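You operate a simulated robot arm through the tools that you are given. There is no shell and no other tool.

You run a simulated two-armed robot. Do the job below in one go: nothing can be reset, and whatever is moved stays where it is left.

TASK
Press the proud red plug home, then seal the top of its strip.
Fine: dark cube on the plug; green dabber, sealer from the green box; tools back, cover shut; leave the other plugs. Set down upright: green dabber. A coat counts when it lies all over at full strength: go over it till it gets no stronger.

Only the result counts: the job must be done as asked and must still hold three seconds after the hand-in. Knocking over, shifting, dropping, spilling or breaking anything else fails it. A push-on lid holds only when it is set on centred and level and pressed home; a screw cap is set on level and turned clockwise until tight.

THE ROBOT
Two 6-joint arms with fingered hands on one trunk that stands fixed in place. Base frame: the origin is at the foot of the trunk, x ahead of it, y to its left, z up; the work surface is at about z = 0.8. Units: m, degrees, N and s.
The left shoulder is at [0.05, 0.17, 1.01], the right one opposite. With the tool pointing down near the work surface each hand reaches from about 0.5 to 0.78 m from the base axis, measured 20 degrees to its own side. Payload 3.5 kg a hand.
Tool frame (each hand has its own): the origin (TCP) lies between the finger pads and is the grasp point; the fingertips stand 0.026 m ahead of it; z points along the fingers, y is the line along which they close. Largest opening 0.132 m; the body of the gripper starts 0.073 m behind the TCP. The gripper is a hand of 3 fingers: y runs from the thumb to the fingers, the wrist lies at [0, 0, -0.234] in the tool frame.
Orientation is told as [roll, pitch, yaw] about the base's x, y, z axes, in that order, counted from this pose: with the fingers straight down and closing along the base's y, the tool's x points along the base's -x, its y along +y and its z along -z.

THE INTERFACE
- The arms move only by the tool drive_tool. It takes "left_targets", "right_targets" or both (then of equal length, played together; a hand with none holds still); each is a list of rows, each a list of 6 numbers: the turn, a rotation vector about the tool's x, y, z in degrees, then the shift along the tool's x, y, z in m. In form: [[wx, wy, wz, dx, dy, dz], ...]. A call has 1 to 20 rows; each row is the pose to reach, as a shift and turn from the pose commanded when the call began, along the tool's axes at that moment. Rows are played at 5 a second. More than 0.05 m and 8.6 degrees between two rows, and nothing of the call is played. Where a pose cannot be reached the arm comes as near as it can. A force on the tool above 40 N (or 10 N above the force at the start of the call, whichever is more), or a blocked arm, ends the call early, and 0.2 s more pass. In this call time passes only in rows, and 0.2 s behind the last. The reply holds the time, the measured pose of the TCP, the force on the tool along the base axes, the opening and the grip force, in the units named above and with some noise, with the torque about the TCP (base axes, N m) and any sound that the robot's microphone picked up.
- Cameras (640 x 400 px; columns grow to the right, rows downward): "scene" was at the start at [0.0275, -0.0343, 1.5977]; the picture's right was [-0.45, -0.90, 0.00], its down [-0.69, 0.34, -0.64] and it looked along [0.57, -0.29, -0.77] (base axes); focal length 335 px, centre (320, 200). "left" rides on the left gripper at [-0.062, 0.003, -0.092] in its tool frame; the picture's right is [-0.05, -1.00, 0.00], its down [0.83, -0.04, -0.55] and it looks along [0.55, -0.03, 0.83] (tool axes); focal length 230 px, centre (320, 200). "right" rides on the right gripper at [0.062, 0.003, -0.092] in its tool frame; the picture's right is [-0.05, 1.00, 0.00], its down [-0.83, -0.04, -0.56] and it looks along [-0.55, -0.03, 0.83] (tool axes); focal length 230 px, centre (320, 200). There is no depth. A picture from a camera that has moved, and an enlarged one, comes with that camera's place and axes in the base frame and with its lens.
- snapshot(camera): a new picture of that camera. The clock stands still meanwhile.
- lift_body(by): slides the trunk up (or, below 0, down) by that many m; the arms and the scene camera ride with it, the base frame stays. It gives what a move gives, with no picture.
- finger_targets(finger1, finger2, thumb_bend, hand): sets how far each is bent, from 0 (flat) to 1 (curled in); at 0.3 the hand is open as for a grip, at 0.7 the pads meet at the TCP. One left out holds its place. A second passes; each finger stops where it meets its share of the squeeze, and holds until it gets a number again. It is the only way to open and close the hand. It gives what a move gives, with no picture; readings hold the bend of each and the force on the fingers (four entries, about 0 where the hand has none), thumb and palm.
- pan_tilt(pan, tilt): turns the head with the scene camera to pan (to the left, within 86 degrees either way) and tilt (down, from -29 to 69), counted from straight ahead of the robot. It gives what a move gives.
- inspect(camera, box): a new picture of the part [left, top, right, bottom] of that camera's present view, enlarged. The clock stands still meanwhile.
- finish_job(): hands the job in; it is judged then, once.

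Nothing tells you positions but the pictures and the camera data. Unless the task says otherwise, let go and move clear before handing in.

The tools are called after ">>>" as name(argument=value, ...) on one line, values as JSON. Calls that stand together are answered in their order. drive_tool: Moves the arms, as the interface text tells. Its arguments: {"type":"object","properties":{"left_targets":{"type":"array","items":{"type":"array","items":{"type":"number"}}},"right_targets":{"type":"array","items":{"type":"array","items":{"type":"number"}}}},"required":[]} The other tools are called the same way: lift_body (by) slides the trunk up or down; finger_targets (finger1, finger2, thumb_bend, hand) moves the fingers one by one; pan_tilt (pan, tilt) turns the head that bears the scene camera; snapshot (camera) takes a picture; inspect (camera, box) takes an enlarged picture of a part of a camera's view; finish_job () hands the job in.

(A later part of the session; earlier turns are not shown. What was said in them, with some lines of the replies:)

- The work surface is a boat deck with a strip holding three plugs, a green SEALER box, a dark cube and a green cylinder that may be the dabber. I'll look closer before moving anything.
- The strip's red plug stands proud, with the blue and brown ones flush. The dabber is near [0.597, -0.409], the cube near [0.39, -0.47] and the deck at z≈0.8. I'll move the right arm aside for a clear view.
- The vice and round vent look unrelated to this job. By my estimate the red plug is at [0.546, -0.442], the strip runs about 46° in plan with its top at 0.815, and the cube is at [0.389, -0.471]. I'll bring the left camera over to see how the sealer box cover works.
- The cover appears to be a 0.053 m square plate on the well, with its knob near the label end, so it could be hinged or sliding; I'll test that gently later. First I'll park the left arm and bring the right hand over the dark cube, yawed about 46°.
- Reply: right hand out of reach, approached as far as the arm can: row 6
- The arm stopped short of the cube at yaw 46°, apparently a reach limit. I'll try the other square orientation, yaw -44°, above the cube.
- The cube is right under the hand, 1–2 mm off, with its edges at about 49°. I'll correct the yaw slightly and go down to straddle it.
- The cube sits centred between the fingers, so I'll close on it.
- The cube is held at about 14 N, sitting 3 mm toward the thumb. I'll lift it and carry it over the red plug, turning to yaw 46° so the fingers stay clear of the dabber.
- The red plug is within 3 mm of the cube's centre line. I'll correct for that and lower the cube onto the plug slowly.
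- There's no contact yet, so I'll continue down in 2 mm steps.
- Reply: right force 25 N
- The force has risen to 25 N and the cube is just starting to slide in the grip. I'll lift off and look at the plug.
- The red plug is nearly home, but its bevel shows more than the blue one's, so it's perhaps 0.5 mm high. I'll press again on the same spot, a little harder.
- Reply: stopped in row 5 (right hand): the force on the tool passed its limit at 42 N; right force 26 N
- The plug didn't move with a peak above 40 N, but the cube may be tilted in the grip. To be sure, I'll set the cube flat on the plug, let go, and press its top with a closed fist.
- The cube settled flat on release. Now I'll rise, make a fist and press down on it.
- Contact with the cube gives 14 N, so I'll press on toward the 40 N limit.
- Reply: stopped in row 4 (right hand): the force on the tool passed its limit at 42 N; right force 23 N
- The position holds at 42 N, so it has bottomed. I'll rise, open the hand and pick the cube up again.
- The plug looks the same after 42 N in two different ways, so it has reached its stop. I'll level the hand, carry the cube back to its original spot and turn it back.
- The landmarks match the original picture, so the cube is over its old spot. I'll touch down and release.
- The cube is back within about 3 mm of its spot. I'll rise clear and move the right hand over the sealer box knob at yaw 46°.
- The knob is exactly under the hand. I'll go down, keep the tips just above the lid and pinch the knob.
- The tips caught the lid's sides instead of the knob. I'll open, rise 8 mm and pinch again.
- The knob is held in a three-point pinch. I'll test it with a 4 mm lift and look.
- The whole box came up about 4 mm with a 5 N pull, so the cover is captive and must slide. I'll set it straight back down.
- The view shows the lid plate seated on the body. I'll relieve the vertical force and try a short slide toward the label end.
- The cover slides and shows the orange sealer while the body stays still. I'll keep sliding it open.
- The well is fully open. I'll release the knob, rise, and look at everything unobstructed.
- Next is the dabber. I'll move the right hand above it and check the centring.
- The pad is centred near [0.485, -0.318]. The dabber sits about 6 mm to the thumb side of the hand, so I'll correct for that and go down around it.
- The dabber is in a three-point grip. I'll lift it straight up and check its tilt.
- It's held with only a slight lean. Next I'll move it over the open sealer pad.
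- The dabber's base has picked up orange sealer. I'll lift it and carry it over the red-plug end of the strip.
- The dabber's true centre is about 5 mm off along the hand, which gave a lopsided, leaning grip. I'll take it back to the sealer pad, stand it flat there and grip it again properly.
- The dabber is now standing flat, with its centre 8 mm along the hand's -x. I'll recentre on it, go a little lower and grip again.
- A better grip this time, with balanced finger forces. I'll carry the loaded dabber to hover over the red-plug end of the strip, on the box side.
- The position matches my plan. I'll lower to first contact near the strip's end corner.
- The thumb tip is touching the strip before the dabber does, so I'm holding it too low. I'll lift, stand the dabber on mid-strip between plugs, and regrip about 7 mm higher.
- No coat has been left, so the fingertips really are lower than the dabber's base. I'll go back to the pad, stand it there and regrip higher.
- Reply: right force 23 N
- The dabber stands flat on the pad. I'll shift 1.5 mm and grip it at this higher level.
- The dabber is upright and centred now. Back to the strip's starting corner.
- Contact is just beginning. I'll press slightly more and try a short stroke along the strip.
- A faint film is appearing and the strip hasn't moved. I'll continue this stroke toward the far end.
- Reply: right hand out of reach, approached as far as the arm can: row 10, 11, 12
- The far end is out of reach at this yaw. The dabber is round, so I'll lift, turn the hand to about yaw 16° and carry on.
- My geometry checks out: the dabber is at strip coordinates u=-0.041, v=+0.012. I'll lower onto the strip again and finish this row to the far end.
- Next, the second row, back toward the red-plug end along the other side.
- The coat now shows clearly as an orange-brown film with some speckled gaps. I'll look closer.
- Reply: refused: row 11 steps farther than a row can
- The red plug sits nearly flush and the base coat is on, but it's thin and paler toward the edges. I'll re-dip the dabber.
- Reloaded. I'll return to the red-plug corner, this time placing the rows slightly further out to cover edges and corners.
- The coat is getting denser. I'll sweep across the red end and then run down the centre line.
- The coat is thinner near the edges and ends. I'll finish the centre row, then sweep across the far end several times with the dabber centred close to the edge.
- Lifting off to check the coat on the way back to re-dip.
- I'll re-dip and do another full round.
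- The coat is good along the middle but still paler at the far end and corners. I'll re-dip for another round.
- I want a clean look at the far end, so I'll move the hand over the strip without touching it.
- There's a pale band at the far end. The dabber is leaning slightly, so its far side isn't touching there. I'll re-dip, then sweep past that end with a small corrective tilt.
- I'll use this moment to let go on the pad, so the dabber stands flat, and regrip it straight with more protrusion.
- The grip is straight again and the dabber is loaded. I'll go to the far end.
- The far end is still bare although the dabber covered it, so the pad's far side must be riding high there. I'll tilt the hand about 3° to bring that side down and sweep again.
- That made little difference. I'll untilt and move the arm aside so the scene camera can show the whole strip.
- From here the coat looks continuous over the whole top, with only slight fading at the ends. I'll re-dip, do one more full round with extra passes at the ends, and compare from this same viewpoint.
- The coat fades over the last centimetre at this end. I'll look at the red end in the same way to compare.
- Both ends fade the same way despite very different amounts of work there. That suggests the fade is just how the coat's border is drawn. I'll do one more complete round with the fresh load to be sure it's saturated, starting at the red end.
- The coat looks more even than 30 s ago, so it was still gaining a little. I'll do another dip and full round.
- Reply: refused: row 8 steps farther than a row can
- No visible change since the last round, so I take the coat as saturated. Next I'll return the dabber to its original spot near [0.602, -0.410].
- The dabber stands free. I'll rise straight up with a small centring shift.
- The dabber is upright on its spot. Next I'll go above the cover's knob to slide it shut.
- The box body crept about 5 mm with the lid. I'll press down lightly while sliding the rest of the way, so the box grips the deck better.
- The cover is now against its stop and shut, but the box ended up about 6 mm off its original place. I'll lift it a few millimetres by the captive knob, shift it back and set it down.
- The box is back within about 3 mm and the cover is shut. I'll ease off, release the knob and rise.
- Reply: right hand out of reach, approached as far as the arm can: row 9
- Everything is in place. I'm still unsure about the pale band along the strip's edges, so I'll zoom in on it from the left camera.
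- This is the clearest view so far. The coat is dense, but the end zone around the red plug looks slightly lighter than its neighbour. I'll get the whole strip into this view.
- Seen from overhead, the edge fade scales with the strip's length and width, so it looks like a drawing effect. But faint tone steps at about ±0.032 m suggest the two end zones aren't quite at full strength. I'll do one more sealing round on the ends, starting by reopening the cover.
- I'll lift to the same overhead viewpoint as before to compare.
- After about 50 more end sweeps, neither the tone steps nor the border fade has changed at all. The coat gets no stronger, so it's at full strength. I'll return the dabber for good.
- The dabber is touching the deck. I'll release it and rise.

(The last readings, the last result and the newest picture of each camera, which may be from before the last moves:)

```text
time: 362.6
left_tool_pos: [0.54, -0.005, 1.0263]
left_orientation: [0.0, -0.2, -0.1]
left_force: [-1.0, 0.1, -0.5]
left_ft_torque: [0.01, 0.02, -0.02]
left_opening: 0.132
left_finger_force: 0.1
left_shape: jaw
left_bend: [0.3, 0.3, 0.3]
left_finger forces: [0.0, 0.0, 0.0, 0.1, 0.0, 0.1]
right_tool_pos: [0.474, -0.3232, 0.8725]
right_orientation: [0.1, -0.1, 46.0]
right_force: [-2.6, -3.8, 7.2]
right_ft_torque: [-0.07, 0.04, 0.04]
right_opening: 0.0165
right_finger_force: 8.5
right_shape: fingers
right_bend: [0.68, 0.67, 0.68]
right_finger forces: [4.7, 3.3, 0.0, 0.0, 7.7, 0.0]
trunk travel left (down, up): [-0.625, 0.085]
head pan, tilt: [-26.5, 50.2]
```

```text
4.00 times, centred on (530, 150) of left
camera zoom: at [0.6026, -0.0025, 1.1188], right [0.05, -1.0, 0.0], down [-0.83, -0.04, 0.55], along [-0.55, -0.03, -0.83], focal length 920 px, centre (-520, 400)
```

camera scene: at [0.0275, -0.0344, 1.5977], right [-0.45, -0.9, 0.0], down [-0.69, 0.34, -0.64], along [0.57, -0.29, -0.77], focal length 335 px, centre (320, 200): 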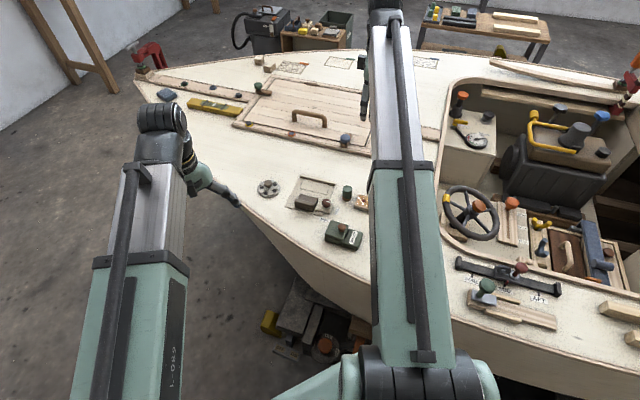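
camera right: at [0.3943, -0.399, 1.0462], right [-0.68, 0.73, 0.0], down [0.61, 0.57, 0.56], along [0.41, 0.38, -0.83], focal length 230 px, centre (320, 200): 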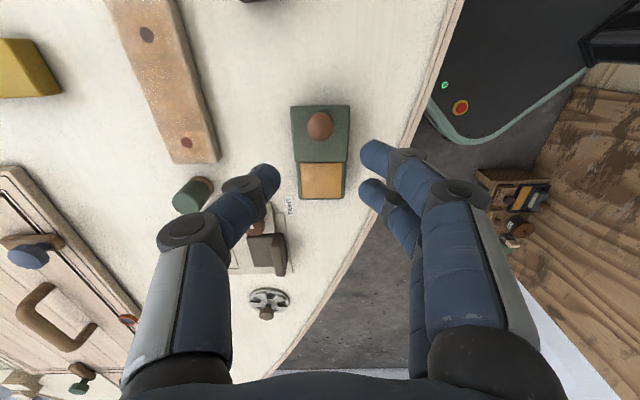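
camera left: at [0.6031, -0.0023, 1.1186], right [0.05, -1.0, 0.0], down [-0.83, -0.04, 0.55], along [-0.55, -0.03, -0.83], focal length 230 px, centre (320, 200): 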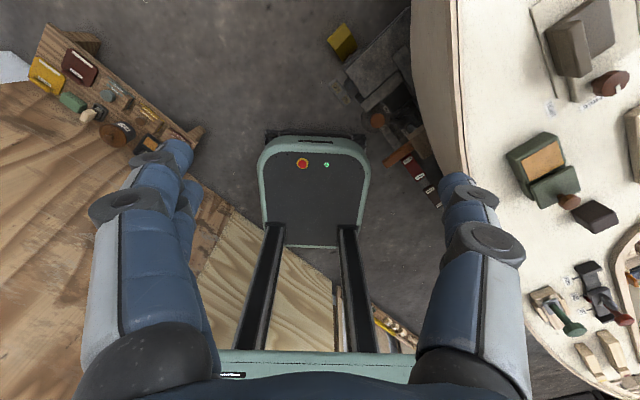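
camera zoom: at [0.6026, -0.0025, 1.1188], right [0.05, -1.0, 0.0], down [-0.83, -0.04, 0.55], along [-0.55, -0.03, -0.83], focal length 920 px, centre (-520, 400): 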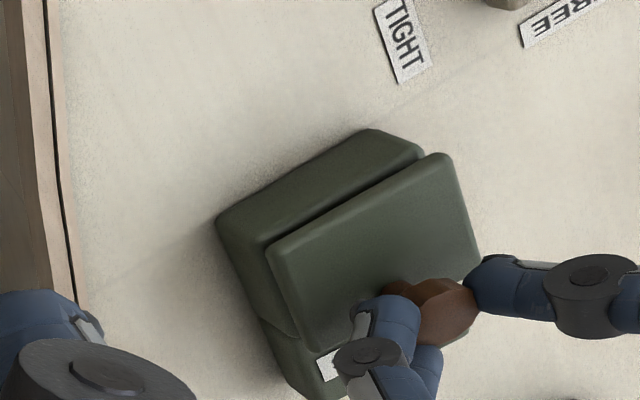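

The cover is at its stop and the box hasn't moved. I'll release and retreat.

>>> drive_tool(right_targets=[[0, 0, 0, 0.0003, 0, -0.001], [0, 0, 0, 0.0003, 0, -0.0018]])

>>> finger_targets(hand="right", finger1=0.54, finger2=0.54, thumb_bend=0.54)

>>> drive_tool(right_targets=[[0, 0, 0, 0, 0, -0.03], [0, 0, 0, 0, 0, -0.07], [0, 0, 0, 0, 0, -0.11], [0, 0, 0, 0.0, -0.04, -0.13], [0, 0, 0, 0.0, -0.08, -0.15], [0, 0, 0, 0.03, -0.11, -0.17], [0, 0, 0, 0.06, -0.13, -0.19]])

>>> snapshot(camera="right")

>>> snapshot(camera="scene")

>>> inspect(camera="left", box=[470, 60, 640, 200])

```text
time: 363.2
left_tool_pos: [0.5405, -0.0043, 1.0266]
left_orientation: [-0.1, -0.1, 0.0]
left_force: [-0.1, -0.1, 0.2]
left_ft_torque: [0.01, 0.01, 0.01]
left_opening: 0.1323
left_finger_force: 0.0
left_shape: jaw
left_bend: [0.3, 0.3, 0.3]
left_finger forces: [0.1, 0.1, 0.1, 0.0, 0.0, 0.0]
right_tool_pos: [0.4736, -0.3226, 0.8746]
right_orientation: [0.1, -0.1, 46.0]
right_force: [0.0, -1.5, 1.0]
right_ft_torque: [-0.04, -0.01, 0.03]
right_opening: 0.0165
right_finger_force: 6.6
right_shape: fingers
right_bend: [0.67, 0.66, 0.68]
right_finger forces: [3.4, 3.6, 0.0, 0.1, 6.2, 0.0]
trunk travel left (down, up): [-0.625, 0.085]
head pan, tilt: [-26.5, 50.2]
```

```text
time: 364.2
left_tool_pos: [0.5408, -0.0046, 1.0262]
left_orientation: [0.0, 0.1, 0.0]
left_force: [0.3, -1.0, 0.3]
left_ft_torque: [-0.01, 0.02, -0.03]
left_opening: 0.1316
left_finger_force: 0.0
left_shape: jaw
left_bend: [0.3, 0.3, 0.3]
left_finger forces: [0.0, 0.0, 0.0, 0.0, 0.1, 0.1]
right_tool_pos: [0.4745, -0.3229, 0.8741]
right_orientation: [0.2, -0.1, 46.1]
right_force: [0.1, 0.2, 0.4]
right_ft_torque: [0.02, 0.01, -0.01]
right_opening: 0.054
right_finger_force: 0.1
right_shape: fingers
right_bend: [0.54, 0.54, 0.54]
right_finger forces: [0.0, 0.1, 0.1, 0.0, 0.0, 0.0]
trunk travel left (down, up): [-0.625, 0.085]
head pan, tilt: [-26.5, 50.2]
```

```text
time: 365.8
left_tool_pos: [0.5403, -0.0049, 1.0261]
left_orientation: [0.0, 0.1, 0.0]
left_force: [0.9, -0.6, -0.5]
left_ft_torque: [0.0, -0.02, -0.03]
left_opening: 0.132
left_finger_force: 0.1
left_shape: jaw
left_bend: [0.3, 0.3, 0.3]
left_finger forces: [0.0, 0.0, 0.1, 0.0, 0.0, 0.0]
right_tool_pos: [0.525, -0.458, 1.063]
right_orientation: [0.3, -0.2, 46.0]
right_force: [1.1, -0.3, 0.3]
right_ft_torque: [0.02, -0.01, 0.02]
right_opening: 0.0537
right_finger_force: 0.0
right_shape: fingers
right_bend: [0.54, 0.54, 0.54]
right_finger forces: [0.0, 0.0, 0.1, 0.1, 0.1, 0.1]
trunk travel left (down, up): [-0.625, 0.085]
head pan, tilt: [-26.5, 50.2]
```

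```text
taken
camera right: at [0.4792, -0.5, 1.1561], right [-0.68, 0.73, 0.0], down [0.61, 0.57, 0.56], along [0.41, 0.38, -0.83], focal length 230 px, centre (320, 200)
```

right: 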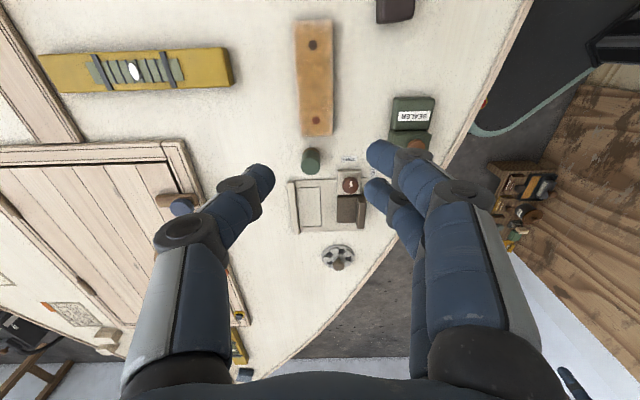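

```text
taken
camera scene: at [0.0274, -0.0345, 1.5977], right [-0.45, -0.9, 0.0], down [-0.69, 0.34, -0.64], along [0.57, -0.29, -0.77], focal length 335 px, centre (320, 200)
```

scene: 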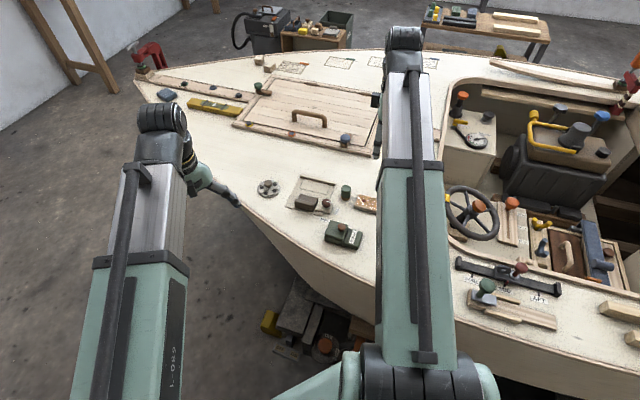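

```text
2.86 times, centred on (555, 130) of left
camera zoom: at [0.603, -0.0023, 1.1186], right [0.05, -1.0, 0.0], down [-0.83, -0.04, 0.55], along [-0.55, -0.03, -0.83], focal length 657 px, centre (-351, 400)
```

zoom: 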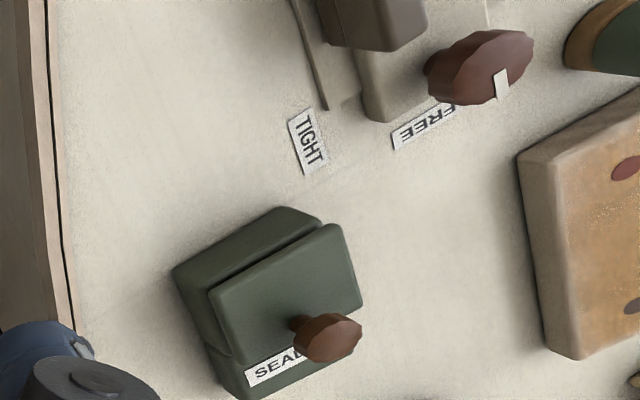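

>>> inspect(camera="right", box=[290, 15, 340, 145])

>>> inspect(camera="right", box=[296, 106, 336, 136])

>>> inspect(camera="right", box=[294, 30, 334, 60])

>>> inspect(camera="right", box=[280, 130, 380, 200])

```text
3.08 times, centred on (315, 80) of right
camera zoom: at [0.4792, -0.5, 1.1561], right [-0.68, 0.73, 0.0], down [0.61, 0.57, 0.56], along [0.41, 0.38, -0.83], focal length 708 px, centre (335, 569)
```

zoom: 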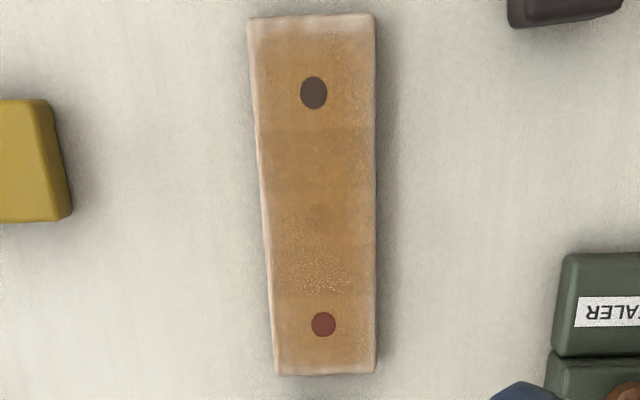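

```text
13.33 times, centred on (316, 121) of right
camera zoom: at [0.4792, -0.5, 1.1561], right [-0.68, 0.73, 0.0], down [0.61, 0.57, 0.56], along [0.41, 0.38, -0.83], focal length 3068 px, centre (373, 1253)
```

zoom: 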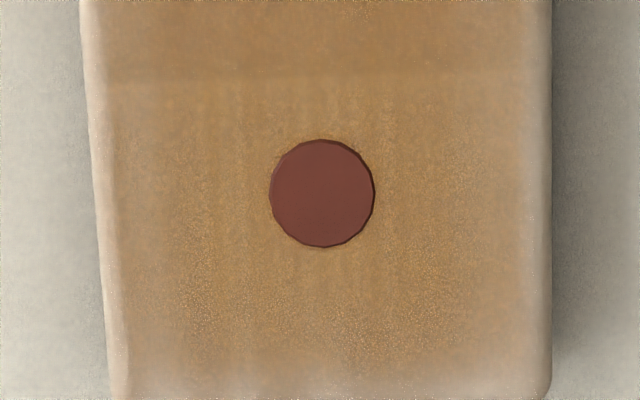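

```text
13.33 times, centred on (314, 45) of right
camera zoom: at [0.4792, -0.5, 1.1561], right [-0.68, 0.73, 0.0], down [0.61, 0.57, 0.56], along [0.41, 0.38, -0.83], focal length 3068 px, centre (400, 2267)
```

zoom: 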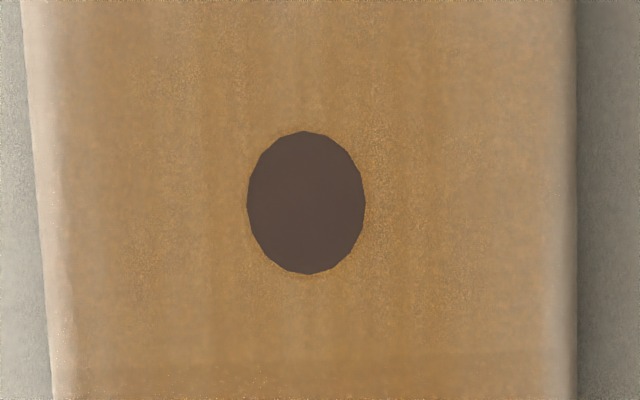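

```text
5.71 times, centred on (330, 165) of right
camera zoom: at [0.4792, -0.5, 1.1561], right [-0.68, 0.73, 0.0], down [0.61, 0.57, 0.56], along [0.41, 0.38, -0.83], focal length 1315 px, centre (263, 400)
```

zoom: 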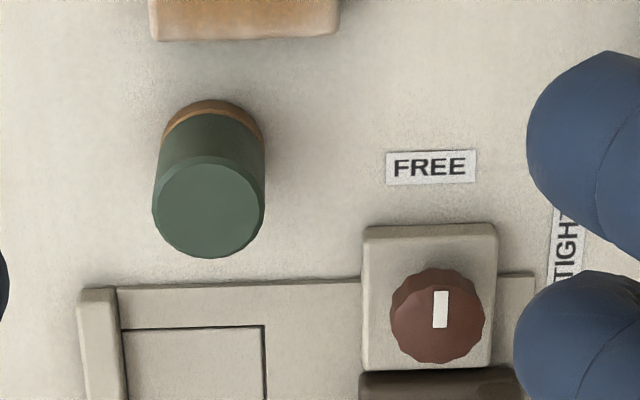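

The red plug is flush and the strip is evenly coated. The dabber stands upright on its spot, the cube is back, the cover is shut and both hands are clear, so I'm handing in.

>>> finish_job()

```text
The job is handed in.
```

The red plug is pressed home, the top of the strip is sealed, and I've handed the job in. I don't know yet how it was judged.

- **Plug:** I pressed it with the dark cube until it stopped moving, with peaks of about 42 N. It now sits about level with the blue and brown plugs, which I left alone.
- **Coat:** I went over the whole top with the green dabber, dipping it seven times in the green box, until further passes made no visible difference. It still looks paler along the edges, most of all in the last 8 mm at each end. Extra passes there changed nothing, so I took it as a display effect, but I couldn't confirm that.
- **Tools:** The cube is back within about 3 mm of where it was. The dabber stands upright on its spot, within a few millimetres, with sealer still on its base.
- **Green box:** The cover is slid fully shut. The box crept about 6 mm when I first closed it; I moved it back, and it now sits about 3 mm from its original place.
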